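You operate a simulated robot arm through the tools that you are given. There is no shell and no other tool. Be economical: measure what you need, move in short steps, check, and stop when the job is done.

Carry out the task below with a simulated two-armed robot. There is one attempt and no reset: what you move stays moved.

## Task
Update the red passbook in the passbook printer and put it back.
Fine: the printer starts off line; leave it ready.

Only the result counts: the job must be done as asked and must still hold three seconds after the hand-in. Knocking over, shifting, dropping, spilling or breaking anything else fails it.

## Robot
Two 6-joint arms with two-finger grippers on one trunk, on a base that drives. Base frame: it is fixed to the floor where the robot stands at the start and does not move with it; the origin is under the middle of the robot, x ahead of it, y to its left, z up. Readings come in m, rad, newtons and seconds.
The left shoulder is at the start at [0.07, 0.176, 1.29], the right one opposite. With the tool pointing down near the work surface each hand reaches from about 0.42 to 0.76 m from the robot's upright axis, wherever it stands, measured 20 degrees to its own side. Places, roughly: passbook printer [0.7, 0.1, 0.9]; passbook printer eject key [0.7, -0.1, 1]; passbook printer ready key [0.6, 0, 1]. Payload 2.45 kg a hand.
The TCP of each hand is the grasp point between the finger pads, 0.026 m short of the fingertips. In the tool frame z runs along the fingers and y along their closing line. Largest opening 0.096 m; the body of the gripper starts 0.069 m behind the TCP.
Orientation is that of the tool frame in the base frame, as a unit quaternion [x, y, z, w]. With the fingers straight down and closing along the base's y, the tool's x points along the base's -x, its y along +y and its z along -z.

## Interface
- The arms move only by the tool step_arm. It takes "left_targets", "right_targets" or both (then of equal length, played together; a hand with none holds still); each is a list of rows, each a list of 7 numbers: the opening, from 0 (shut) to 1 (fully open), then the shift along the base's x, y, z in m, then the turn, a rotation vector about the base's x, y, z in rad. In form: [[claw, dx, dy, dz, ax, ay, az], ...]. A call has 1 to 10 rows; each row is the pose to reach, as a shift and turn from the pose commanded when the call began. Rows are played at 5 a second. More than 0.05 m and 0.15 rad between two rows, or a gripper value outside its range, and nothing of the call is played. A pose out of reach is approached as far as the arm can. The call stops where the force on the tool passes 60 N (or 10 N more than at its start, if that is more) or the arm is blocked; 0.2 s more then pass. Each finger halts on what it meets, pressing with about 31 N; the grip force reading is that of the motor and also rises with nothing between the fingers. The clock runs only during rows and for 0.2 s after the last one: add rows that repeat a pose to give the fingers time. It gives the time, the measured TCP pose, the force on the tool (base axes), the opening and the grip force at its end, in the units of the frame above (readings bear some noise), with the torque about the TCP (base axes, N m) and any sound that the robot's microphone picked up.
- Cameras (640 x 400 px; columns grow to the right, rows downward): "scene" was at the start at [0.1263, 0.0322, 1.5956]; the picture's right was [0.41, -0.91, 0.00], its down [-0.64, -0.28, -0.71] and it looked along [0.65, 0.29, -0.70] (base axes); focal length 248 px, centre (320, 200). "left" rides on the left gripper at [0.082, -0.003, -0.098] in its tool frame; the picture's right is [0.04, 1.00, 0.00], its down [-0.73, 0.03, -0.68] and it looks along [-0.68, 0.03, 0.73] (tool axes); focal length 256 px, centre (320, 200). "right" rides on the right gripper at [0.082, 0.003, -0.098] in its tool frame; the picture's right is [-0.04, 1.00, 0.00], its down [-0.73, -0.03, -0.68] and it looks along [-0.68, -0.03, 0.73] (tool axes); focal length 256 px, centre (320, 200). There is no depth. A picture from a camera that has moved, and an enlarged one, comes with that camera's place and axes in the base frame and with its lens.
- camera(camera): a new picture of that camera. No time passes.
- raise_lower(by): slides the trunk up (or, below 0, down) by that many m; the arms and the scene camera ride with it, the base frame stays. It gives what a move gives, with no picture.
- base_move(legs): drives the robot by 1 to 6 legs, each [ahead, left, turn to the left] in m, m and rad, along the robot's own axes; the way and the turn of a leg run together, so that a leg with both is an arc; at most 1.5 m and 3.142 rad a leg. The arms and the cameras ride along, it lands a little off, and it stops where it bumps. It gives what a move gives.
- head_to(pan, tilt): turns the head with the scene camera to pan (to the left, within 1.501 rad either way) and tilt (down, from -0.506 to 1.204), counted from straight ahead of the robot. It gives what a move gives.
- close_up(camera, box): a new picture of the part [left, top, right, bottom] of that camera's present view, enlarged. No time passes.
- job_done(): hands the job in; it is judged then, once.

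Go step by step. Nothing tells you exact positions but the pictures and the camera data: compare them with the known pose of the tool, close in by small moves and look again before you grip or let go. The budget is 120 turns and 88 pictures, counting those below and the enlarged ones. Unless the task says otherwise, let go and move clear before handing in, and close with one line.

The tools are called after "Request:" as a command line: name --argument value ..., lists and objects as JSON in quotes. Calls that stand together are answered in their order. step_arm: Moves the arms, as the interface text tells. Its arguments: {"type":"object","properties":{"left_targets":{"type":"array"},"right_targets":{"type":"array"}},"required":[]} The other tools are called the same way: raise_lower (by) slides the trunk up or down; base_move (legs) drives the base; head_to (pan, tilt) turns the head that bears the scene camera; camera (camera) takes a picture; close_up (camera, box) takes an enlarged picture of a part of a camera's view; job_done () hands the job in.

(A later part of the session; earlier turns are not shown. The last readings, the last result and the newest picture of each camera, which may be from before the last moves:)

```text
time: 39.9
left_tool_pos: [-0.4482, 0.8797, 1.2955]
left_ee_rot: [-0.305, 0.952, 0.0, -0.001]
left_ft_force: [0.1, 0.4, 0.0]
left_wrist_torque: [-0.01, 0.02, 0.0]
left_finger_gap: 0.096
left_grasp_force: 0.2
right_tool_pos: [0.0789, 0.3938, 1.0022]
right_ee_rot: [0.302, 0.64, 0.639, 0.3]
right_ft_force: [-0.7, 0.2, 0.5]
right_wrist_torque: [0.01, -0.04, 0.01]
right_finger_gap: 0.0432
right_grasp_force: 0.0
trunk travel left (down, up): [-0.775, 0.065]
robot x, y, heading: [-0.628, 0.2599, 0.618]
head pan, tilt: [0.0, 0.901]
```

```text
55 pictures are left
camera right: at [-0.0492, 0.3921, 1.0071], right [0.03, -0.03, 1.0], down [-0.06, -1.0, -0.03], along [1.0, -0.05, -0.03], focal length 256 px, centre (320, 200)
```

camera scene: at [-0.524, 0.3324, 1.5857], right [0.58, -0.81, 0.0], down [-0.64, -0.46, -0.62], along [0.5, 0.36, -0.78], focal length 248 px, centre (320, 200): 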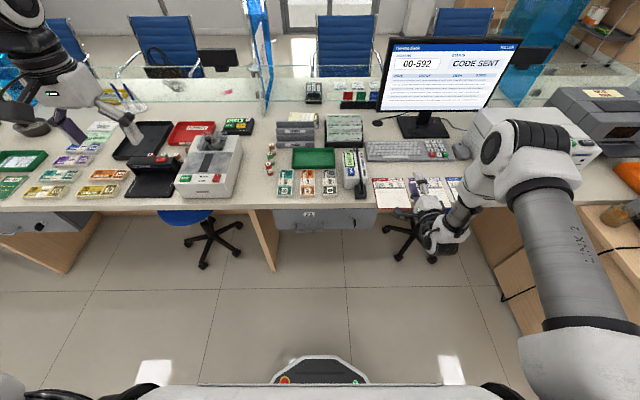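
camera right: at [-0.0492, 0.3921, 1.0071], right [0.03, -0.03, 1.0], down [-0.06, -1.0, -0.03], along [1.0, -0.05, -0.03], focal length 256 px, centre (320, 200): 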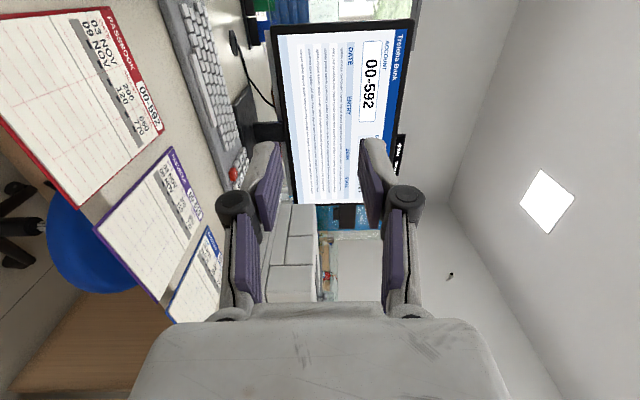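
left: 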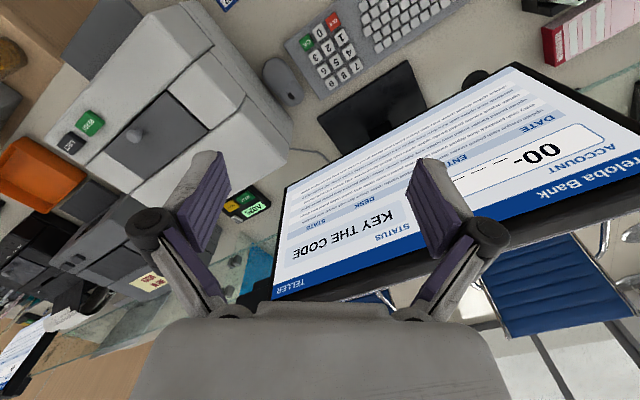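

The screen reads CODE SENT, and the hand is behind and above the red book, which is where I want it. Next I'll lower it in front of the desk edge to see the book edge-on.

Request:
step_arm --right_targets '[[0.45, 0, 0, -0.04, 0, 0, 0], [0.45, 0, 0, -0.08, 0, 0, 0], [0.45, 0, 0, -0.12, 0, 0, 0], [0.45, 0, 0, -0.16, 0, 0, 0], [0.45, 0, 0, -0.19, 0, 0, 0]]'

Request:
camera --camera "right"

Request:
close_up --camera "scene" --box '[340, 150, 500, 270]'

```text
time: 41.1
left_tool_pos: [-0.4489, 0.8806, 1.2962]
left_ee_rot: [-0.305, 0.952, 0.0, -0.001]
left_ft_force: [0.8, -0.5, -0.2]
left_wrist_torque: [-0.02, -0.04, 0.02]
left_finger_gap: 0.0958
left_grasp_force: 0.1
right_tool_pos: [0.0884, 0.3719, 0.8214]
right_ee_rot: [0.293, 0.647, 0.642, 0.29]
right_ft_force: [0.0, -0.1, 0.5]
right_wrist_torque: [0.02, 0.01, -0.02]
right_finger_gap: 0.043
right_grasp_force: 0.0
right hand out of reach, approached as far as the arm can: row 2, 3, 4, 5
trunk travel left (down, up): [-0.775, 0.065]
robot x, y, heading: [-0.6278, 0.2619, 0.62]
head pan, tilt: [0.0, 0.901]
```

```text
54 pictures are left
camera right: at [-0.0393, 0.3672, 0.8261], right [0.03, -0.03, 1.0], down [-0.03, -1.0, -0.03], along [1.0, -0.02, -0.03], focal length 256 px, centre (320, 200)
```

right: 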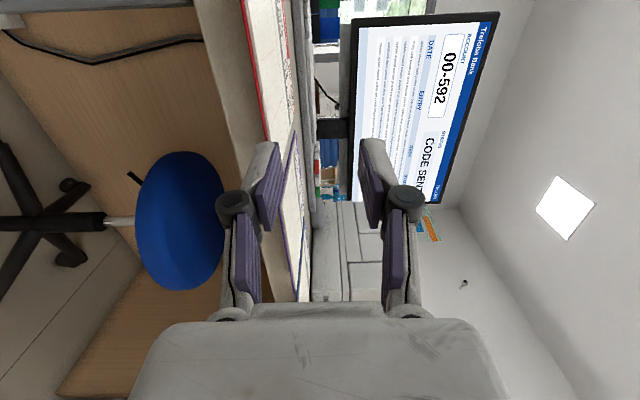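

```text
3.33 times, centred on (420, 210) of scene
camera zoom: at [-0.5245, 0.3333, 1.5857], right [0.58, -0.81, 0.0], down [-0.64, -0.46, -0.62], along [0.5, 0.36, -0.78], focal length 827 px, centre (-13, 167)
```

zoom: 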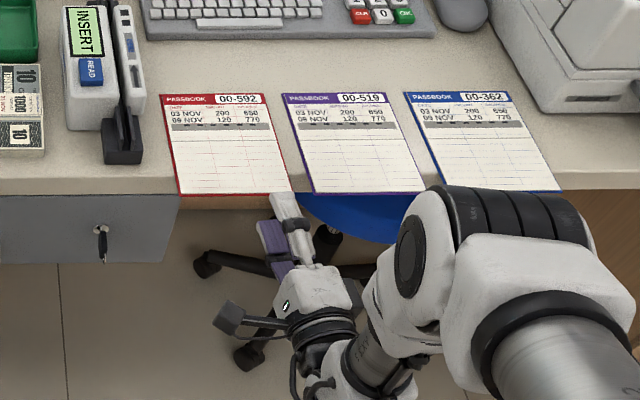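

It's still slightly off: the arm prefers pointing a little left of the robot's heading. I'll turn the base right 0.15 rad and strafe left to give it room.

Request:
base_move --legs '[[0, 0, -0.15], [0, 0.13, 0]]'

Request:
step_arm --right_targets '[[0.45, 0, 0, 0, 0, 0, 0], [0.45, 0, 0, 0, 0, 0, 0]]'

```text
time: 43.0
left_tool_pos: [-0.4187, 0.9613, 1.2961]
left_ee_rot: [-0.234, 0.972, 0.001, 0.0]
left_ft_force: [-0.1, 0.3, -0.2]
left_wrist_torque: [0.01, 0.03, 0.0]
left_finger_gap: 0.0959
left_grasp_force: 0.0
right_tool_pos: [0.038, 0.3789, 0.8218]
right_ee_rot: [0.339, 0.622, 0.62, 0.337]
right_ft_force: [-0.2, 0.5, 0.2]
right_wrist_torque: [-0.02, 0.0, 0.05]
right_finger_gap: 0.0432
right_grasp_force: 0.1
trunk travel left (down, up): [-0.775, 0.065]
robot x, y, heading: [-0.6907, 0.3746, 0.469]
head pan, tilt: [0.0, 0.901]
```

```text
time: 43.6
left_tool_pos: [-0.4192, 0.9629, 1.2972]
left_ee_rot: [-0.234, 0.972, 0.0, 0.0]
left_ft_force: [-0.3, -0.3, -0.1]
left_wrist_torque: [0.02, -0.01, -0.01]
left_finger_gap: 0.0958
left_grasp_force: 0.1
right_tool_pos: [0.0381, 0.3803, 0.8215]
right_ee_rot: [0.34, 0.623, 0.619, 0.337]
right_ft_force: [0.7, -0.2, 0.2]
right_wrist_torque: [0.05, 0.02, -0.02]
right_finger_gap: 0.0434
right_grasp_force: 0.1
trunk travel left (down, up): [-0.775, 0.065]
robot x, y, heading: [-0.6875, 0.3821, 0.471]
head pan, tilt: [0.0, 0.901]
```

Base moves reset the commanded pose, so I'm in sync. I'll now move to 4–5 cm in front of the book's bottom edge, at yaw about 0.64, and check height.

Request:
step_arm --right_targets '[[0.45, 0.03, 0.013, -0.01, 0, 0, 0.03], [0.45, 0.064, 0.027, -0.02, 0, 0, 0.067], [0.45, 0.064, 0.027, -0.03, 0, 0, 0.067], [0.45, 0.064, 0.027, -0.03, 0, 0, 0.067]]'

Request:
camera --camera "right"

Request:
close_up --camera "scene" --box '[380, 150, 520, 270]'

```text
time: 44.6
left_tool_pos: [-0.4189, 0.9622, 1.2959]
left_ee_rot: [-0.234, 0.972, 0.0, 0.0]
left_ft_force: [0.2, -0.4, -0.3]
left_wrist_torque: [0.0, 0.03, 0.01]
left_finger_gap: 0.096
left_grasp_force: 0.0
right_tool_pos: [0.1028, 0.4071, 0.7909]
right_ee_rot: [0.318, 0.634, 0.63, 0.316]
right_ft_force: [-0.8, -0.8, 0.5]
right_wrist_torque: [0.0, -0.01, -0.02]
right_finger_gap: 0.0434
right_grasp_force: 0.1
trunk travel left (down, up): [-0.775, 0.065]
robot x, y, heading: [-0.6877, 0.3795, 0.476]
head pan, tilt: [0.0, 0.901]
```

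```text
52 pictures are left
camera right: at [-0.0256, 0.4135, 0.7961], right [0.03, -0.03, 1.0], down [-0.11, -0.99, -0.03], along [0.99, -0.11, -0.03], focal length 256 px, centre (320, 200)
```

right: 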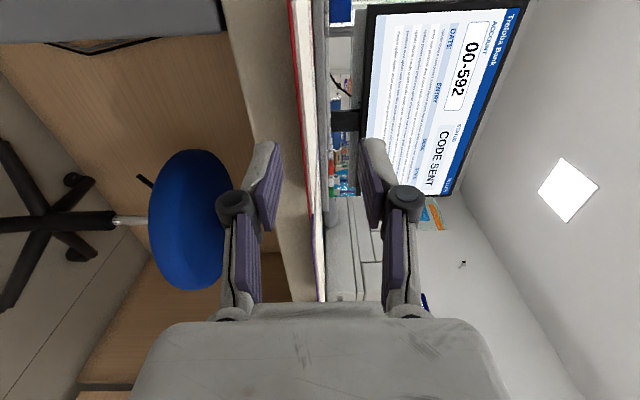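

```text
3.33 times, centred on (450, 210) of scene
camera zoom: at [-0.5741, 0.433, 1.5857], right [0.46, -0.89, 0.0], down [-0.7, -0.36, -0.62], along [0.55, 0.28, -0.78], focal length 827 px, centre (-113, 167)
```

zoom: 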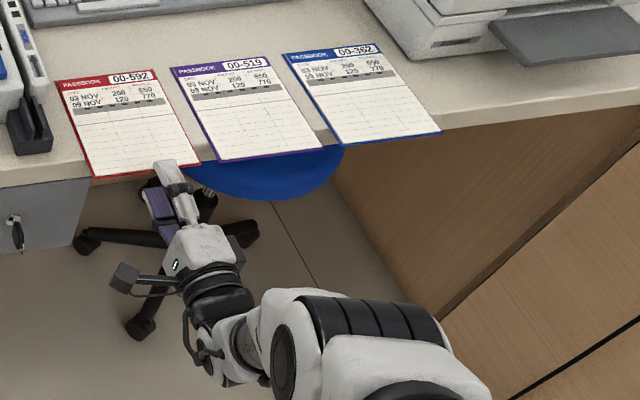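

The pose was reached exactly, and the book edge comes out near z 0.781. I'll zoom in on the edge to get its thickness and height.

Request:
close_up --camera "right" --box '[230, 40, 410, 240]'

```text
2.00 times, centred on (320, 140) of right
camera zoom: at [-0.0256, 0.4135, 0.7961], right [0.03, -0.03, 1.0], down [-0.11, -0.99, -0.03], along [0.99, -0.11, -0.03], focal length 512 px, centre (320, 320)
```

zoom: 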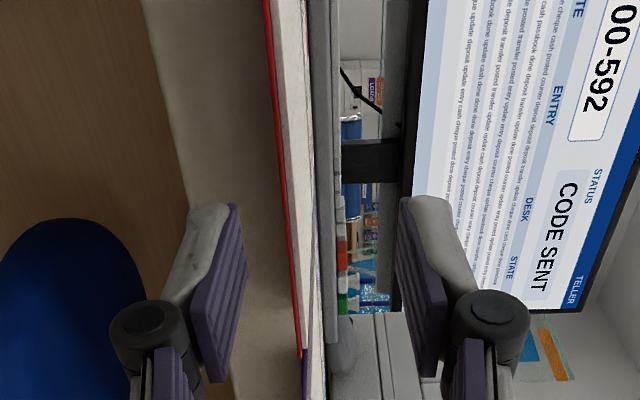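

The book edge sits at z ≈ 0.781 and is about 3 mm thick. I'll check how far it overhangs before moving in.

Request:
close_up --camera "scene" --box '[380, 160, 450, 215]'

```text
7.27 times, centred on (415, 188) of scene
camera zoom: at [-0.5741, 0.433, 1.5857], right [0.46, -0.89, 0.0], down [-0.7, -0.36, -0.62], along [0.55, 0.28, -0.78], focal length 1804 px, centre (-371, 291)
```

zoom: 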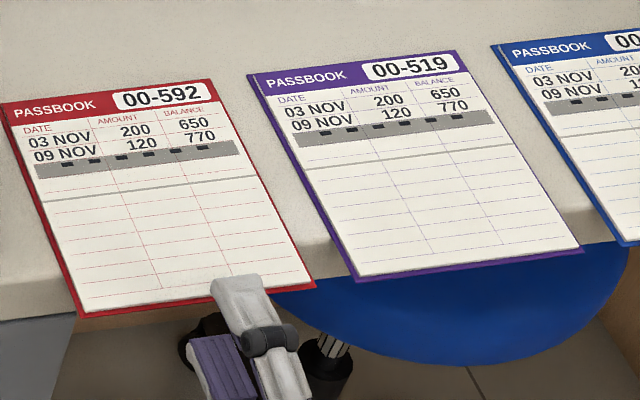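

The overhang is about 3.3 cm, enough for the fingertips. I'll lower 1 cm, advance 4.2 cm and look before closing.

Request:
step_arm --right_targets '[[0.45, 0, 0, -0.01, 0, 0, 0], [0.45, 0.012, 0.009, -0.01, 0, 0, 0], [0.45, 0.024, 0.018, -0.01, 0, 0, 0], [0.45, 0.0337, 0.025, -0.01, 0, 0, 0], [0.45, 0.0337, 0.025, -0.01, 0, 0, 0]]'

Request:
close_up --camera "right" --box '[230, 40, 410, 240]'

Request:
close_up --camera "scene" --box '[380, 160, 450, 215]'

```text
time: 45.8
left_tool_pos: [-0.4192, 0.9642, 1.2954]
left_ee_rot: [-0.234, 0.972, 0.001, 0.0]
left_ft_force: [0.2, -0.3, -0.1]
left_wrist_torque: [0.02, 0.0, 0.01]
left_finger_gap: 0.0959
left_grasp_force: 0.1
right_tool_pos: [0.1196, 0.4271, 0.7935]
right_ee_rot: [0.32, 0.633, 0.63, 0.316]
right_ft_force: [0.4, 0.3, 1.2]
right_wrist_torque: [-0.01, 0.01, -0.01]
right_finger_gap: 0.0433
right_grasp_force: 0.1
right hand out of reach, approached as far as the arm can: row 2, 3, 4, 5
trunk travel left (down, up): [-0.775, 0.065]
robot x, y, heading: [-0.6853, 0.3804, 0.474]
head pan, tilt: [0.0, 0.901]
```

```text
2.00 times, centred on (320, 140) of right
camera zoom: at [-0.0071, 0.4332, 0.7986], right [0.03, -0.03, 1.0], down [-0.11, -0.99, -0.03], along [0.99, -0.11, -0.03], focal length 512 px, centre (320, 320)
```

zoom: 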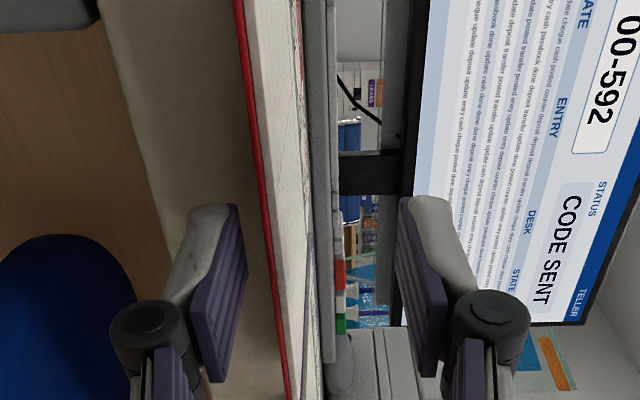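

```text
7.27 times, centred on (415, 188) of scene
camera zoom: at [-0.5742, 0.4331, 1.5857], right [0.46, -0.89, 0.0], down [-0.7, -0.36, -0.62], along [0.55, 0.28, -0.78], focal length 1804 px, centre (-371, 291)
```

zoom: 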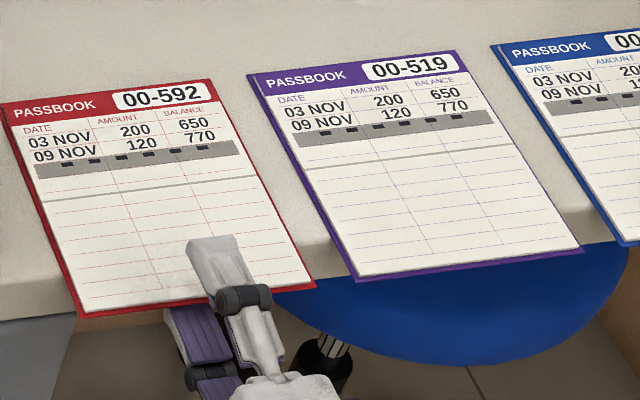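

The arm is at its outward limit just short of the target. I'll retract the hand, drive the base ahead 0.08 m, and come in again.

Request:
step_arm --right_targets '[[0.45, -0.035, -0.026, 0, 0, 0, 0], [0.45, -0.07, -0.052, 0, 0, 0, 0], [0.45, -0.1, -0.075, 0, 0, 0, 0], [0.45, -0.1, -0.075, 0, 0, 0, 0]]'

Request:
base_move --legs '[[0.08, 0, 0]]'

```text
time: 46.8
left_tool_pos: [-0.4177, 0.9643, 1.2947]
left_ee_rot: [-0.235, 0.972, 0.0, -0.001]
left_ft_force: [0.1, -0.1, 0.2]
left_wrist_torque: [-0.01, -0.01, 0.01]
left_finger_gap: 0.0962
left_grasp_force: 0.1
right_tool_pos: [0.0191, 0.352, 0.7947]
right_ee_rot: [0.318, 0.634, 0.63, 0.316]
right_ft_force: [0.8, -0.3, -0.4]
right_wrist_torque: [0.0, -0.01, -0.02]
right_finger_gap: 0.0431
right_grasp_force: 0.1
trunk travel left (down, up): [-0.775, 0.065]
robot x, y, heading: [-0.6928, 0.3778, 0.471]
head pan, tilt: [0.0, 0.901]
```

```text
time: 47.9
left_tool_pos: [-0.3494, 0.9985, 1.2971]
left_ee_rot: [-0.234, 0.972, 0.0, 0.001]
left_ft_force: [0.6, 0.4, -0.7]
left_wrist_torque: [-0.03, -0.03, 0.03]
left_finger_gap: 0.0959
left_grasp_force: 0.0
right_tool_pos: [0.0902, 0.388, 0.796]
right_ee_rot: [0.318, 0.633, 0.631, 0.316]
right_ft_force: [1.0, -0.6, 0.3]
right_wrist_torque: [-0.04, -0.03, -0.01]
right_finger_gap: 0.0433
right_grasp_force: 0.1
trunk travel left (down, up): [-0.775, 0.065]
robot x, y, heading: [-0.6184, 0.4126, 0.472]
head pan, tilt: [0.0, 0.901]
```

Now aligning in front of the book and advancing.

Request:
step_arm --right_targets '[[0.45, 0.008, 0.016, -0.015, 0, 0, 0], [0.45, 0.02, 0.025, -0.015, 0, 0, 0], [0.45, 0.032, 0.034, -0.015, 0, 0, 0], [0.45, 0.044, 0.043, -0.015, 0, 0, 0], [0.45, 0.044, 0.043, -0.015, 0, 0, 0]]'

Request:
close_up --camera "right" --box '[230, 40, 410, 240]'

Request:
camera --camera "scene"

```text
time: 49.1
left_tool_pos: [-0.3477, 0.9973, 1.2959]
left_ee_rot: [-0.234, 0.972, -0.001, -0.001]
left_ft_force: [0.6, -0.1, 0.2]
left_wrist_torque: [0.0, 0.01, 0.0]
left_finger_gap: 0.0957
left_grasp_force: 0.0
right_tool_pos: [0.1348, 0.43, 0.7803]
right_ee_rot: [0.319, 0.634, 0.63, 0.316]
right_ft_force: [0.3, -0.8, 0.5]
right_wrist_torque: [0.01, -0.01, 0.0]
right_finger_gap: 0.043
right_grasp_force: 0.0
trunk travel left (down, up): [-0.775, 0.065]
robot x, y, heading: [-0.619, 0.4164, 0.475]
head pan, tilt: [0.0, 0.901]
```

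```text
2.00 times, centred on (320, 140) of right
camera zoom: at [0.0072, 0.4369, 0.784], right [0.03, -0.03, 1.0], down [-0.11, -0.99, -0.03], along [0.99, -0.11, -0.03], focal length 512 px, centre (320, 320)
```

zoom: 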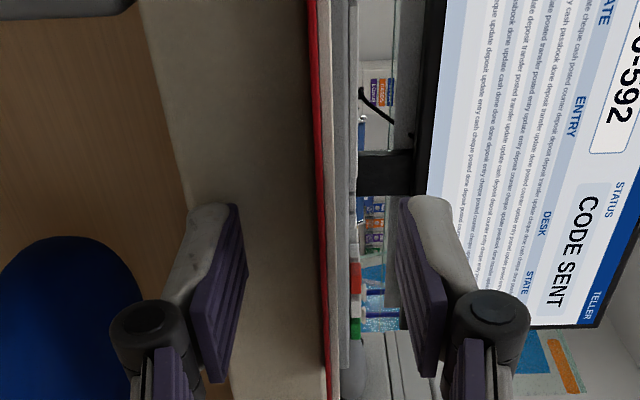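

```text
45 pictures are left
camera scene: at [-0.5035, 0.4692, 1.5857], right [0.46, -0.89, 0.0], down [-0.7, -0.36, -0.62], along [0.55, 0.28, -0.78], focal length 248 px, centre (320, 200)
```

scene: 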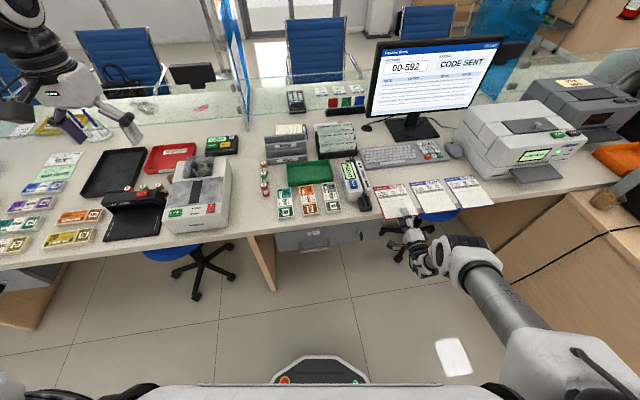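

The book edge is centred between the fingers. Closing.

Request:
step_arm --right_targets '[[0.3, 0, 0, 0, 0, 0, 0], [0.15, 0, 0, 0, 0, 0, 0], [0.05, 0, 0, 0, 0, 0, 0], [0, 0, 0, 0, 0, 0, 0], [0, 0, 0, 0, 0, 0, 0]]'

Request:
close_up --camera "right" --box '[230, 40, 410, 240]'

Request:
close_up --camera "scene" --box '[350, 150, 510, 250]'

```text
time: 50.3
left_tool_pos: [-0.3506, 0.9995, 1.2963]
left_ee_rot: [-0.234, 0.972, 0.001, 0.0]
left_ft_force: [0.7, -0.9, 0.2]
left_wrist_torque: [0.03, 0.0, -0.02]
left_finger_gap: 0.096
left_grasp_force: 0.1
right_tool_pos: [0.1332, 0.4313, 0.7824]
right_ee_rot: [0.318, 0.633, 0.631, 0.316]
right_ft_force: [3.4, 0.7, 9.8]
right_wrist_torque: [0.18, -0.24, -0.01]
right_finger_gap: 0.006
right_grasp_force: 30.5
trunk travel left (down, up): [-0.775, 0.065]
robot x, y, heading: [-0.6166, 0.4095, 0.473]
head pan, tilt: [0.0, 0.901]
```

```text
2.00 times, centred on (320, 140) of right
camera zoom: at [0.0071, 0.4372, 0.7856], right [0.03, -0.03, 1.0], down [-0.11, -0.99, -0.03], along [0.99, -0.11, -0.03], focal length 512 px, centre (320, 320)
```

zoom: 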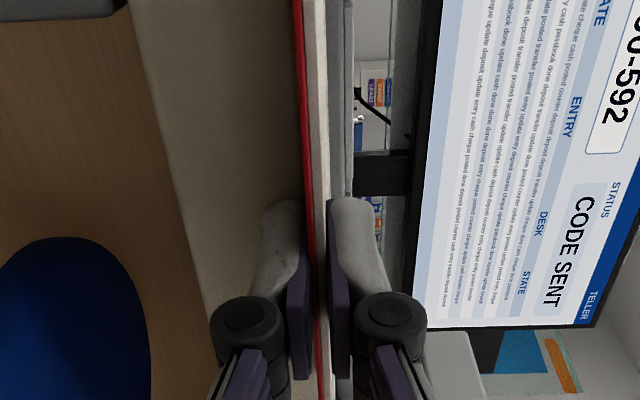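

```text
4.00 times, centred on (430, 200) of scene
camera zoom: at [-0.5052, 0.4693, 1.5859], right [0.46, -0.89, 0.0], down [-0.7, -0.36, -0.62], along [0.55, 0.28, -0.78], focal length 992 px, centre (-120, 200)
```

zoom: 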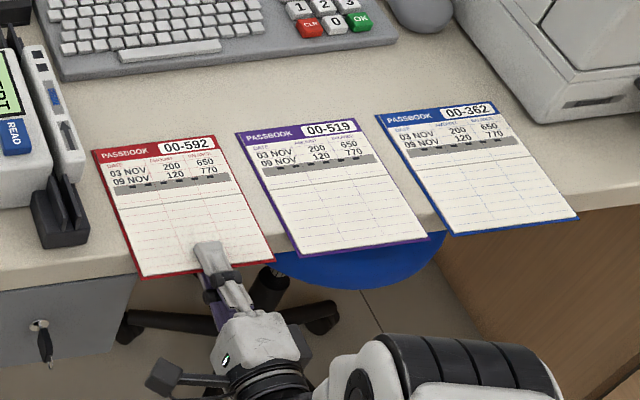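

The book is gripped (6 mm gap). I'll record the grasp pose as (0.134, 0.431, 0.781), lift straight up, then retract and look at how the arm lies.

Request:
step_arm --right_targets '[[0, 0, 0, 0.015, 0, 0, 0], [0, 0, 0, 0.04, 0, 0, 0], [0, 0, 0, 0.08, 0, 0, 0], [0, -0.02, -0.015, 0.11, 0, 0, 0], [0, -0.05, -0.037, 0.13, 0, 0, 0], [0, -0.08, -0.06, 0.15, 0, 0, 0]]'

Request:
head_to --pan -0.5 --tilt 0.75

Request:
camera --camera "scene"

```text
time: 51.7
left_tool_pos: [-0.3498, 0.9991, 1.2972]
left_ee_rot: [-0.234, 0.972, 0.002, 0.001]
left_ft_force: [-0.2, 0.4, -0.2]
left_wrist_torque: [0.01, 0.02, -0.03]
left_finger_gap: 0.0961
left_grasp_force: 0.1
right_tool_pos: [0.053, 0.3704, 0.9307]
right_ee_rot: [0.319, 0.633, 0.63, 0.316]
right_ft_force: [0.2, 0.4, -0.3]
right_wrist_torque: [-0.04, 0.03, 0.0]
right_finger_gap: 0.006
right_grasp_force: 30.9
trunk travel left (down, up): [-0.775, 0.065]
robot x, y, heading: [-0.6171, 0.4157, 0.468]
head pan, tilt: [0.0, 0.901]
```

```text
time: 52.6
left_tool_pos: [-0.3478, 0.999, 1.2961]
left_ee_rot: [-0.234, 0.972, 0.0, 0.0]
left_ft_force: [-0.1, 0.0, -0.1]
left_wrist_torque: [0.02, 0.0, -0.02]
left_finger_gap: 0.096
left_grasp_force: 0.0
right_tool_pos: [0.0545, 0.3707, 0.93]
right_ee_rot: [0.319, 0.634, 0.63, 0.316]
right_ft_force: [0.1, 0.3, 0.3]
right_wrist_torque: [0.0, 0.02, -0.03]
right_finger_gap: 0.006
right_grasp_force: 31.1
trunk travel left (down, up): [-0.775, 0.065]
robot x, y, heading: [-0.6188, 0.4112, 0.477]
head pan, tilt: [-0.499, 0.75]
```

```text
42 pictures are left
camera scene: at [-0.4879, 0.433, 1.5975], right [-0.03, -1.0, 0.0], down [-0.68, 0.02, -0.73], along [0.73, -0.02, -0.68], focal length 248 px, centre (320, 200)
```

scene: 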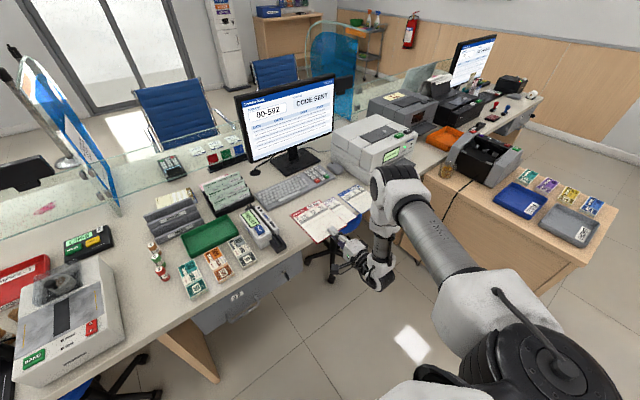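

The elbow is high and the wrist lies straight behind the hand. I'll keep the book at z 0.93 and drive right about 0.58 m along the desk to the printer.

Request:
base_move --legs '[[0.05, -0.3, 0], [0.044, -0.28, 0]]'

Request:
head_to --pan -0.25 --tilt 0.85

Request:
camera --camera "scene"

Request:
camera --camera "right"

```text
time: 56.2
left_tool_pos: [-0.0017, 0.5288, 1.2959]
left_ee_rot: [-0.235, 0.972, 0.0, 0.0]
left_ft_force: [0.0, 0.0, -0.4]
left_wrist_torque: [-0.03, -0.03, 0.02]
left_finger_gap: 0.0962
left_grasp_force: 0.1
right_tool_pos: [0.4015, -0.1003, 0.9315]
right_ee_rot: [0.318, 0.634, 0.63, 0.316]
right_ft_force: [-0.2, -0.5, -0.3]
right_wrist_torque: [-0.02, 0.02, 0.01]
right_finger_gap: 0.0062
right_grasp_force: 31.4
trunk travel left (down, up): [-0.775, 0.065]
robot x, y, heading: [-0.2693, -0.0567, 0.475]
head pan, tilt: [-0.499, 0.75]
```

```text
time: 57.0
left_tool_pos: [-0.0003, 0.526, 1.2971]
left_ee_rot: [-0.235, 0.972, 0.0, 0.0]
left_ft_force: [0.1, 0.2, -0.2]
left_wrist_torque: [0.04, 0.03, 0.0]
left_finger_gap: 0.0958
left_grasp_force: 0.0
right_tool_pos: [0.4025, -0.1019, 0.9299]
right_ee_rot: [0.319, 0.634, 0.63, 0.316]
right_ft_force: [-0.5, -1.0, -1.0]
right_wrist_torque: [0.0, 0.03, 0.03]
right_finger_gap: 0.0061
right_grasp_force: 31.3
trunk travel left (down, up): [-0.775, 0.065]
robot x, y, heading: [-0.2693, -0.0623, 0.477]
head pan, tilt: [-0.25, 0.85]
```

```text
41 pictures are left
camera scene: at [-0.1461, -0.0215, 1.5895], right [0.22, -0.98, 0.0], down [-0.73, -0.17, -0.66], along [0.64, 0.15, -0.75], focal length 248 px, centre (320, 200)
```

scene: 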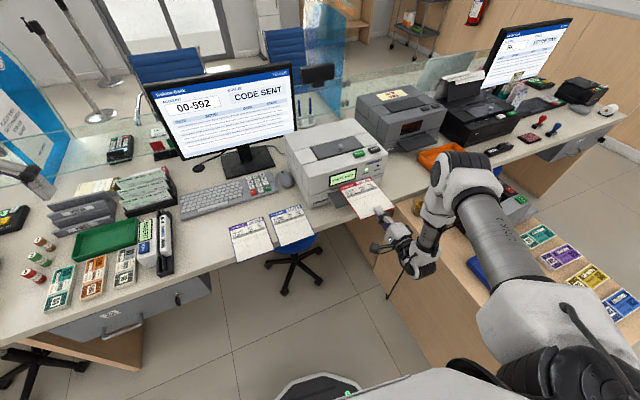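

```text
40 pictures are left
camera right: at [0.2752, -0.0957, 0.9341], right [0.03, -0.03, 1.0], down [-0.11, -0.99, -0.03], along [0.99, -0.1, -0.03], focal length 256 px, centre (320, 200)
```

right: 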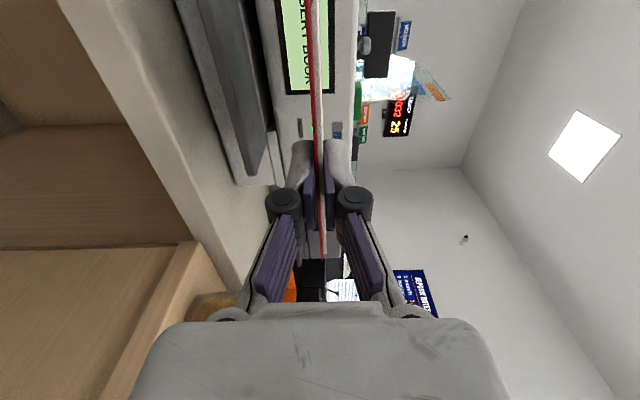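

The book is in front of the printer. I'll zoom in to get the tray and slot geometry.

Request:
close_up --camera "scene" --box '[275, 120, 455, 290]'

Request:
close_up --camera "right" --box '[150, 0, 370, 190]'

```text
2.35 times, centred on (365, 205) of scene
camera zoom: at [-0.1461, -0.0215, 1.5895], right [0.22, -0.98, 0.0], down [-0.73, -0.17, -0.66], along [0.64, 0.15, -0.75], focal length 584 px, centre (214, 188)
```

zoom: 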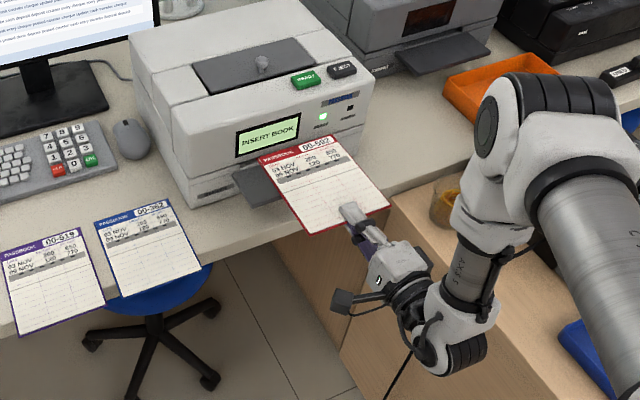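

```text
2.11 times, centred on (260, 95) of right
camera zoom: at [0.2752, -0.0957, 0.9341], right [0.03, -0.03, 1.0], down [-0.11, -0.99, -0.03], along [0.99, -0.1, -0.03], focal length 539 px, centre (446, 421)
```

zoom: 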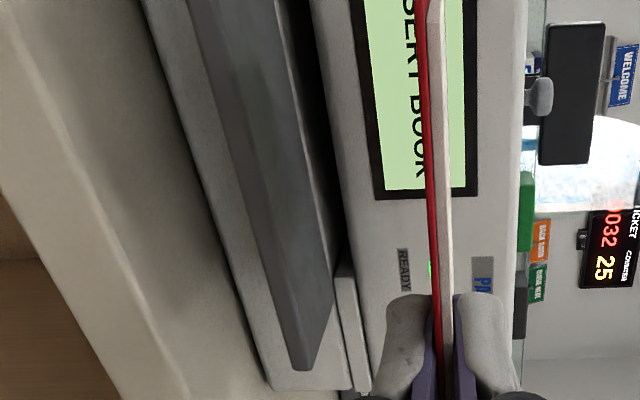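

The slot sits just above the tray at z ≈ 0.85, with the tray spanning v -0.23 to -0.39. I'll back off slightly, lower the book to about z 0.875, centre it, and look along the slot.

Request:
step_arm --right_targets '[[0, -0.02, -0.01, 0, 0, 0, 0], [0, -0.036, -0.017, -0.02, 0, 0, 0], [0, -0.036, -0.017, -0.04, 0, 0, 0], [0, -0.036, -0.017, -0.055, 0, 0, 0], [0, -0.036, -0.017, -0.055, 0, 0, 0]]'

Request:
close_up --camera "right" --box '[200, 0, 400, 180]'

Request:
close_up --camera "scene" --box '[315, 150, 415, 250]'

```text
time: 58.2
left_tool_pos: [-0.0008, 0.5254, 1.2961]
left_ee_rot: [-0.235, 0.972, 0.0, -0.001]
left_ft_force: [0.5, -0.4, -0.3]
left_wrist_torque: [-0.01, -0.06, 0.01]
left_finger_gap: 0.0959
left_grasp_force: 0.2
right_tool_pos: [0.3661, -0.119, 0.8747]
right_ee_rot: [0.319, 0.634, 0.63, 0.316]
right_ft_force: [-0.3, 0.3, -1.1]
right_wrist_torque: [-0.01, -0.01, -0.01]
right_finger_gap: 0.0061
right_grasp_force: 30.8
trunk travel left (down, up): [-0.775, 0.065]
robot x, y, heading: [-0.2688, -0.0589, 0.473]
head pan, tilt: [-0.25, 0.85]
```

```text
2.22 times, centred on (300, 90) of right
camera zoom: at [0.2392, -0.1123, 0.8791], right [0.03, -0.03, 1.0], down [-0.11, -0.99, -0.03], along [0.99, -0.1, -0.03], focal length 569 px, centre (364, 444)
```

zoom: 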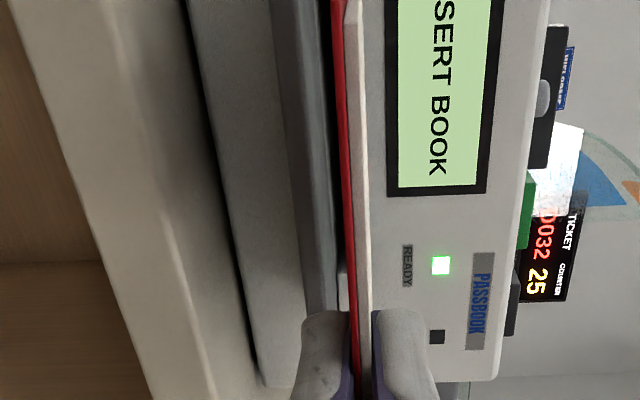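

```text
4.00 times, centred on (365, 200) of scene
camera zoom: at [-0.1466, -0.021, 1.5896], right [0.22, -0.97, 0.0], down [-0.73, -0.17, -0.66], along [0.64, 0.15, -0.75], focal length 992 px, centre (140, 200)
```

zoom: 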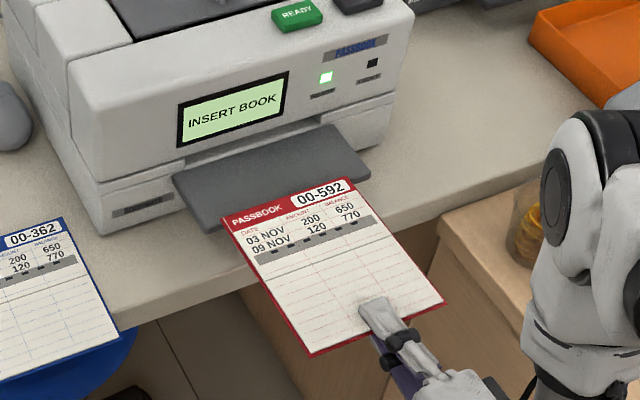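

The view is good. The book is about 1.4 cm left of the tray centre and turned about 0.03 rad. I'll zoom in tightly on the slot for its height.

Request:
close_up --camera "right" --box '[270, 0, 350, 150]'

Request:
close_up --camera "scene" --box '[340, 165, 400, 205]'

```text
2.67 times, centred on (310, 75) of right
camera zoom: at [0.2392, -0.1123, 0.8791], right [0.03, -0.03, 1.0], down [-0.11, -0.99, -0.03], along [0.99, -0.1, -0.03], focal length 683 px, centre (347, 533)
```

zoom: 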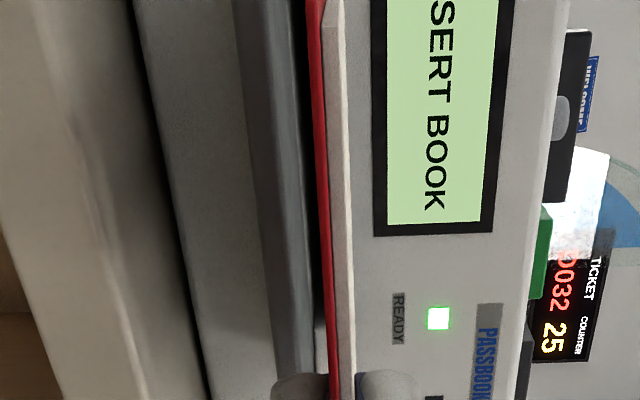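

```text
10.00 times, centred on (370, 185) of scene
camera zoom: at [-0.1466, -0.021, 1.5896], right [0.22, -0.97, 0.0], down [-0.73, -0.17, -0.66], along [0.64, 0.15, -0.75], focal length 2480 px, centre (-180, 350)
```

zoom: 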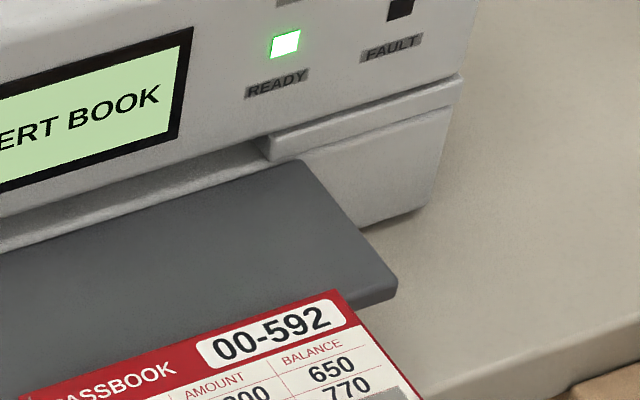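

Part of the slot is hidden behind the book. I'll apply the lateral and yaw corrections and lower the book to about 0.852, still short of the tray, to see the slot's upper lip.

Request:
step_arm --right_targets '[[0, 0.004, -0.006, -0.01, 0, 0, 0.015], [0, 0.008, -0.011, -0.023, 0, 0, 0.03], [0, 0.008, -0.011, -0.023, 0, 0, 0.03]]'

Request:
close_up --camera "right" --box '[270, 0, 350, 150]'

Request:
close_up --camera "scene" --box '[320, 160, 410, 220]'

```text
time: 59.0
left_tool_pos: [-0.0003, 0.5263, 1.2965]
left_ee_rot: [-0.235, 0.972, 0.0, 0.0]
left_ft_force: [0.4, -0.2, 0.3]
left_wrist_torque: [-0.01, -0.01, 0.02]
left_finger_gap: 0.096
left_grasp_force: 0.2
right_tool_pos: [0.3744, -0.1283, 0.8526]
right_ee_rot: [0.309, 0.639, 0.635, 0.305]
right_ft_force: [0.3, -0.4, -0.2]
right_wrist_torque: [-0.02, 0.05, -0.02]
right_finger_gap: 0.0061
right_grasp_force: 30.9
trunk travel left (down, up): [-0.775, 0.065]
robot x, y, heading: [-0.2697, -0.0585, 0.476]
head pan, tilt: [-0.25, 0.85]
```

```text
2.67 times, centred on (310, 75) of right
camera zoom: at [0.2468, -0.1268, 0.8564], right [0.03, -0.03, 1.0], down [-0.08, -1.0, -0.03], along [1.0, -0.07, -0.03], focal length 683 px, centre (347, 533)
```

zoom: 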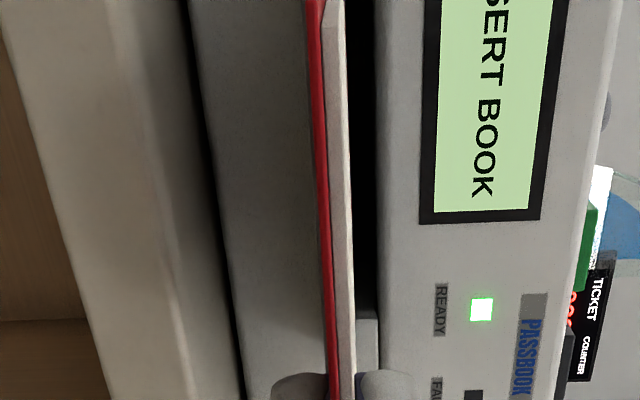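

```text
6.67 times, centred on (365, 190) of scene
camera zoom: at [-0.1469, -0.0203, 1.5896], right [0.22, -0.97, 0.0], down [-0.73, -0.17, -0.66], along [0.64, 0.15, -0.75], focal length 1653 px, centre (20, 267)
```

zoom: 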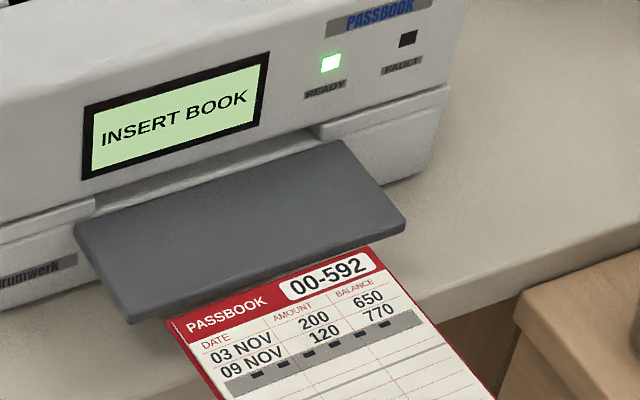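

The slot spans z 0.854–0.866 and v -0.238 to -0.393, and the book is now parallel to it. I'll raise to 0.860, shift 6 mm right and advance 8.5 cm, to just before the slot.

Request:
step_arm --right_targets '[[0, 0.0035, -0.005, 0.0085, 0, 0, 0], [0, 0.0035, -0.005, 0.0085, 0, 0, 0], [0, 0.0275, 0.013, 0.0085, 0, 0, 0], [0, 0.0475, 0.028, 0.0085, 0, 0, 0], [0, 0.0675, 0.043, 0.0085, 0, 0, 0], [0, 0.0675, 0.043, 0.0085, 0, 0, 0]]'

Request:
close_up --camera "right" --box '[270, 0, 350, 150]'

Request:
close_up --camera "scene" --box '[320, 160, 410, 220]'

```text
time: 60.4
left_tool_pos: [-0.0001, 0.5267, 1.2963]
left_ee_rot: [-0.235, 0.972, 0.0, 0.0]
left_ft_force: [-0.4, -0.4, -0.1]
left_wrist_torque: [0.01, 0.0, 0.02]
left_finger_gap: 0.0961
left_grasp_force: 0.1
right_tool_pos: [0.4429, -0.0871, 0.8596]
right_ee_rot: [0.309, 0.639, 0.635, 0.305]
right_ft_force: [0.1, 0.2, -0.9]
right_wrist_torque: [-0.02, 0.0, -0.05]
right_finger_gap: 0.0062
right_grasp_force: 30.8
trunk travel left (down, up): [-0.775, 0.065]
robot x, y, heading: [-0.2654, -0.0597, 0.477]
head pan, tilt: [-0.25, 0.85]
```

```text
2.67 times, centred on (310, 75) of right
camera zoom: at [0.3151, -0.0843, 0.8646], right [0.03, -0.03, 1.0], down [-0.08, -1.0, -0.03], along [1.0, -0.07, -0.03], focal length 683 px, centre (347, 533)
```

zoom: 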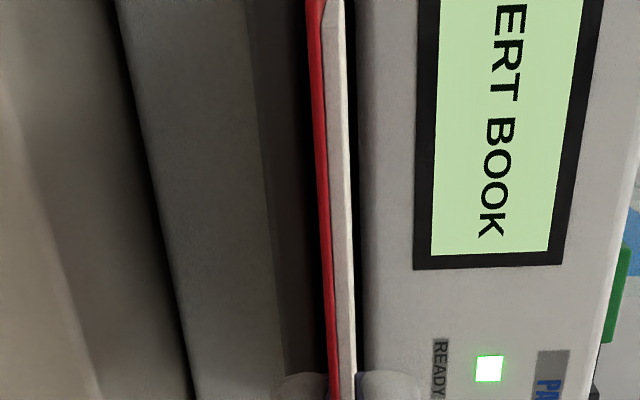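

```text
6.67 times, centred on (365, 190) of scene
camera zoom: at [-0.1466, -0.0209, 1.5896], right [0.22, -0.97, 0.0], down [-0.73, -0.17, -0.66], along [0.64, 0.15, -0.75], focal length 1653 px, centre (20, 267)
```

zoom: 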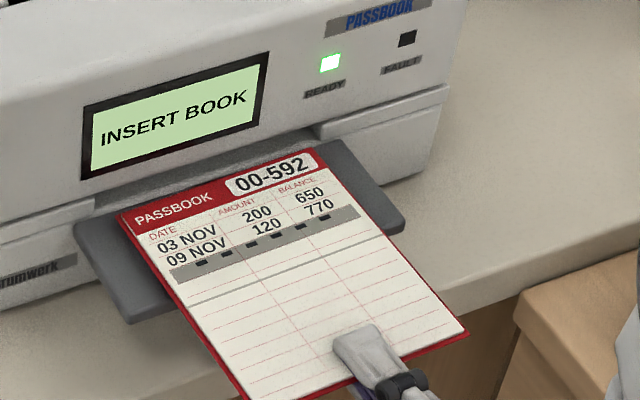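

The alignment looks good, with clearance both vertically and at the sides. I'll insert slowly, 4 cm.

Request:
step_arm --right_targets '[[0, 0.008, 0.006, 0, 0, 0, 0], [0, 0.016, 0.012, 0, 0, 0, 0], [0, 0.024, 0.018, 0, 0, 0, 0], [0, 0.032, 0.024, 0, 0, 0, 0], [0, 0.032, 0.024, 0, 0, 0, 0]]'

Request:
close_up --camera "scene" --box '[315, 140, 415, 230]'

```text
time: 61.6
left_tool_pos: [-0.0004, 0.5253, 1.2948]
left_ee_rot: [-0.235, 0.972, 0.0, 0.0]
left_ft_force: [-0.1, 0.3, -0.4]
left_wrist_torque: [0.03, -0.03, 0.02]
left_finger_gap: 0.0959
left_grasp_force: 0.0
right_tool_pos: [0.4738, -0.0621, 0.8595]
right_ee_rot: [0.309, 0.639, 0.635, 0.306]
right_ft_force: [1.1, -0.2, -0.4]
right_wrist_torque: [-0.02, 0.02, 0.02]
right_finger_gap: 0.0062
right_grasp_force: 30.6
trunk travel left (down, up): [-0.775, 0.065]
robot x, y, heading: [-0.2713, -0.0592, 0.479]
head pan, tilt: [-0.25, 0.85]
```

```text
4.44 times, centred on (365, 185) of scene
camera zoom: at [-0.1466, -0.0209, 1.5896], right [0.22, -0.97, 0.0], down [-0.73, -0.17, -0.66], along [0.64, 0.15, -0.75], focal length 1102 px, centre (120, 267)
```

zoom: 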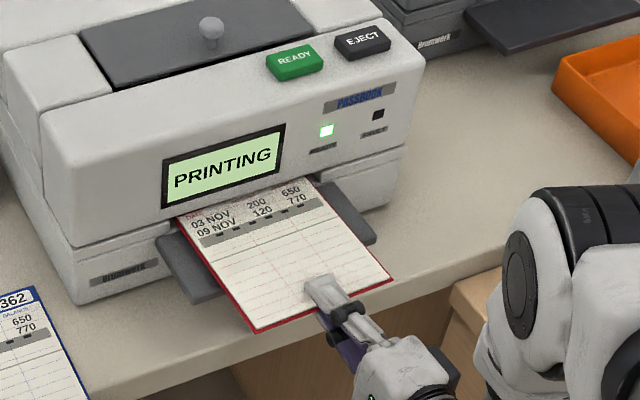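

The display reads PRINTING with no force on the hand. I'll hold still and wait.

Request:
step_arm --right_targets '[[0, 0, 0, 0, 0, 0, 0], [0, 0, 0, 0, 0, 0, 0], [0, 0, 0, 0, 0, 0, 0], [0, 0, 0, 0, 0, 0, 0], [0, 0, 0, 0, 0, 0, 0], [0, 0, 0, 0, 0, 0, 0], [0, 0, 0, 0, 0, 0, 0], [0, 0, 0, 0, 0, 0, 0], [0, 0, 0, 0, 0, 0, 0], [0, 0, 0, 0, 0, 0, 0]]'

Request:
close_up --camera "scene" --box '[315, 140, 415, 230]'

```text
time: 63.8
left_tool_pos: [-0.0005, 0.5267, 1.2959]
left_ee_rot: [-0.235, 0.972, 0.0, -0.001]
left_ft_force: [0.3, 0.3, 0.8]
left_wrist_torque: [-0.01, 0.0, 0.0]
left_finger_gap: 0.096
left_grasp_force: 0.1
right_tool_pos: [0.4749, -0.0628, 0.8616]
right_ee_rot: [0.309, 0.638, 0.635, 0.306]
right_ft_force: [1.1, -0.2, -0.4]
right_wrist_torque: [-0.02, 0.05, -0.03]
right_finger_gap: 0.0059
right_grasp_force: 31.4
trunk travel left (down, up): [-0.775, 0.065]
robot x, y, heading: [-0.2705, -0.0634, 0.471]
head pan, tilt: [-0.25, 0.85]
```

```text
4.44 times, centred on (365, 185) of scene
camera zoom: at [-0.1465, -0.0207, 1.5895], right [0.22, -0.97, 0.0], down [-0.73, -0.17, -0.66], along [0.64, 0.15, -0.75], focal length 1102 px, centre (120, 267)
```

zoom: 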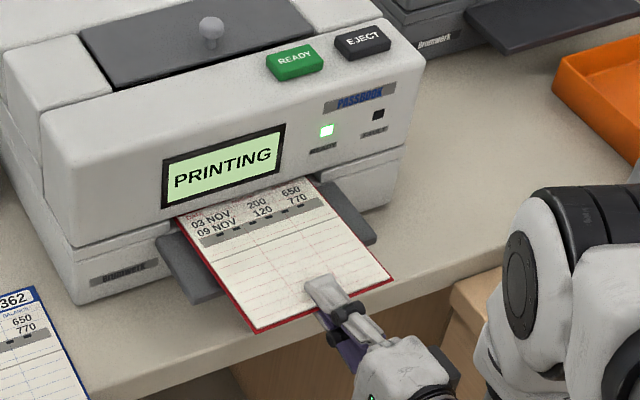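

Still printing after 2 s; I'll wait a bit longer.

Request:
step_arm --right_targets '[[0, 0, 0, 0, 0, 0, 0], [0, 0, 0, 0, 0, 0, 0], [0, 0, 0, 0, 0, 0, 0], [0, 0, 0, 0, 0, 0, 0], [0, 0, 0, 0, 0, 0, 0], [0, 0, 0, 0, 0, 0, 0], [0, 0, 0, 0, 0, 0, 0], [0, 0, 0, 0, 0, 0, 0], [0, 0, 0, 0, 0, 0, 0], [0, 0, 0, 0, 0, 0, 0]]'

Request:
step_arm --right_targets '[[0, 0, 0, 0, 0, 0, 0], [0, 0, 0, 0, 0, 0, 0], [0, 0, 0, 0, 0, 0, 0], [0, 0, 0, 0, 0, 0, 0], [0, 0, 0, 0, 0, 0, 0], [0, 0, 0, 0, 0, 0, 0], [0, 0, 0, 0, 0, 0, 0], [0, 0, 0, 0, 0, 0, 0], [0, 0, 0, 0, 0, 0, 0], [0, 0, 0, 0, 0, 0, 0]]'

Request:
close_up --camera "scene" --box '[315, 140, 415, 230]'

```text
time: 66.0
left_tool_pos: [0.0004, 0.5264, 1.2962]
left_ee_rot: [-0.235, 0.972, 0.001, -0.001]
left_ft_force: [-0.4, -0.5, -0.3]
left_wrist_torque: [0.04, 0.0, -0.01]
left_finger_gap: 0.096
left_grasp_force: 0.1
right_tool_pos: [0.4748, -0.0617, 0.8606]
right_ee_rot: [0.309, 0.639, 0.634, 0.306]
right_ft_force: [0.9, 0.5, 0.2]
right_wrist_torque: [-0.03, 0.02, 0.01]
right_finger_gap: 0.0061
right_grasp_force: 30.8
trunk travel left (down, up): [-0.775, 0.065]
robot x, y, heading: [-0.268, -0.0607, 0.474]
head pan, tilt: [-0.25, 0.85]
```

```text
time: 68.2
left_tool_pos: [-0.0002, 0.5267, 1.2964]
left_ee_rot: [-0.236, 0.972, 0.0, -0.001]
left_ft_force: [-0.8, -0.7, 0.3]
left_wrist_torque: [-0.01, -0.04, 0.0]
left_finger_gap: 0.0959
left_grasp_force: 0.1
right_tool_pos: [0.4738, -0.0623, 0.8598]
right_ee_rot: [0.309, 0.639, 0.635, 0.306]
right_ft_force: [1.0, 0.1, -0.3]
right_wrist_torque: [0.02, 0.03, -0.04]
right_finger_gap: 0.0061
right_grasp_force: 31.7
trunk travel left (down, up): [-0.775, 0.065]
robot x, y, heading: [-0.2725, -0.0587, 0.474]
head pan, tilt: [-0.25, 0.85]
```

```text
4.44 times, centred on (365, 185) of scene
camera zoom: at [-0.1465, -0.0207, 1.5895], right [0.22, -0.97, 0.0], down [-0.73, -0.17, -0.66], along [0.64, 0.15, -0.75], focal length 1102 px, centre (120, 267)
```

zoom: 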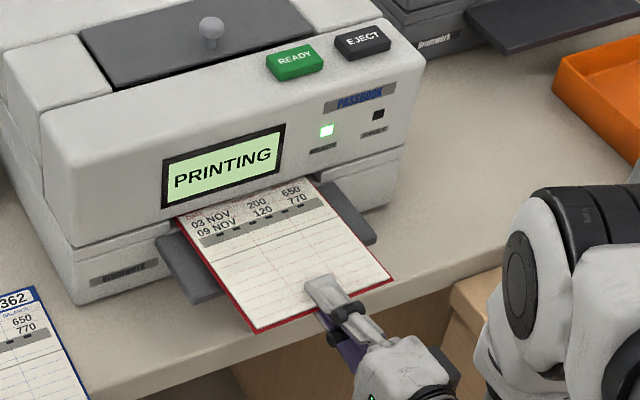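

The printer seems to be waiting to draw the book in while I hold it. I'll open slightly so it can pull, keeping the fingers around the book.

Request:
step_arm --right_targets '[[0.1, 0, 0, 0, 0, 0, 0], [0.2, 0, 0, 0, 0, 0, 0], [0.2, 0, 0, 0, 0, 0, 0], [0.2, 0, 0, 0, 0, 0, 0], [0.2, 0, 0, 0, 0, 0, 0]]'

Request:
close_up --camera "scene" --box '[315, 140, 415, 230]'

```text
time: 69.4
left_tool_pos: [0.0, 0.5269, 1.2963]
left_ee_rot: [-0.235, 0.972, 0.001, -0.001]
left_ft_force: [-0.2, -0.1, 0.2]
left_wrist_torque: [0.01, -0.03, -0.02]
left_finger_gap: 0.096
left_grasp_force: 0.1
right_tool_pos: [0.4739, -0.0624, 0.861]
right_ee_rot: [0.311, 0.638, 0.634, 0.306]
right_ft_force: [-0.4, -0.9, -0.3]
right_wrist_torque: [0.01, 0.03, -0.03]
right_finger_gap: 0.0193
right_grasp_force: 0.2
trunk travel left (down, up): [-0.775, 0.065]
robot x, y, heading: [-0.2711, -0.0581, 0.477]
head pan, tilt: [-0.25, 0.85]
```

```text
4.44 times, centred on (365, 185) of scene
camera zoom: at [-0.1467, -0.0208, 1.5896], right [0.22, -0.97, 0.0], down [-0.73, -0.17, -0.66], along [0.64, 0.15, -0.75], focal length 1102 px, centre (120, 267)
```

zoom: 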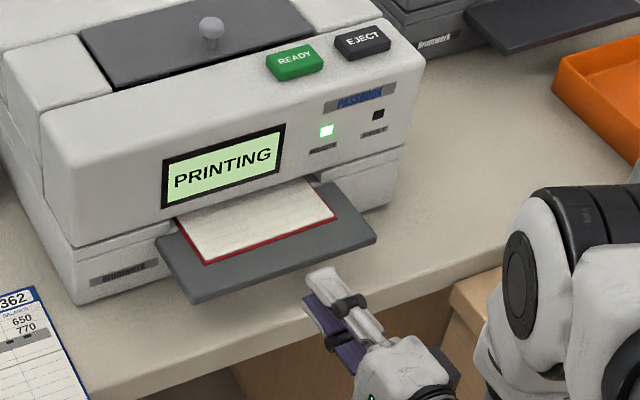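

It is drawing the book in. I'll open wider and back off while it prints.

Request:
step_arm --right_targets '[[0.45, -0.02, -0.015, 0, 0, 0, 0], [0.45, -0.04, -0.03, 0, 0, 0, 0], [0.45, -0.04, -0.03, 0, 0, 0, 0], [0.45, -0.04, -0.03, 0, 0, 0, 0], [0.45, -0.04, -0.03, 0, 0, 0, 0], [0.45, -0.04, -0.03, 0, 0, 0, 0], [0.45, -0.04, -0.03, 0, 0, 0, 0], [0.45, -0.04, -0.03, 0, 0, 0, 0], [0.45, -0.04, -0.03, 0, 0, 0, 0], [0.45, -0.04, -0.03, 0, 0, 0, 0]]'

Request:
close_up --camera "scene" --box '[315, 140, 415, 230]'

```text
time: 71.6
left_tool_pos: [-0.0012, 0.5263, 1.2966]
left_ee_rot: [-0.236, 0.972, 0.0, -0.001]
left_ft_force: [-0.6, -0.2, 0.1]
left_wrist_torque: [-0.01, 0.0, -0.02]
left_finger_gap: 0.096
left_grasp_force: 0.1
right_tool_pos: [0.4338, -0.0924, 0.8606]
right_ee_rot: [0.309, 0.639, 0.635, 0.306]
right_ft_force: [0.3, 0.5, -0.1]
right_wrist_torque: [0.0, -0.02, 0.02]
right_finger_gap: 0.0433
right_grasp_force: 0.1
trunk travel left (down, up): [-0.775, 0.065]
robot x, y, heading: [-0.2687, -0.0595, 0.474]
head pan, tilt: [-0.25, 0.85]
```

```text
4.44 times, centred on (365, 185) of scene
camera zoom: at [-0.1467, -0.0208, 1.5896], right [0.22, -0.97, 0.0], down [-0.73, -0.17, -0.66], along [0.64, 0.15, -0.75], focal length 1102 px, centre (120, 267)
```

zoom: 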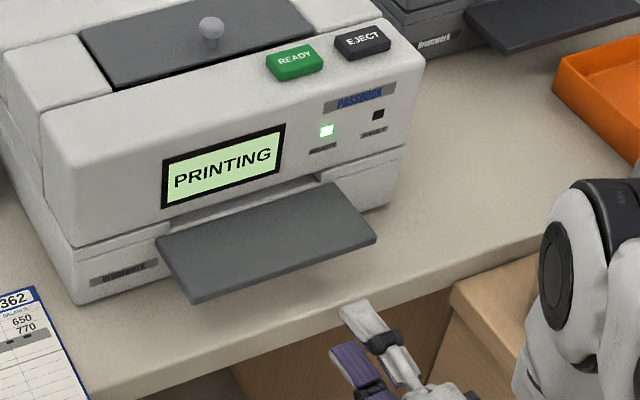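

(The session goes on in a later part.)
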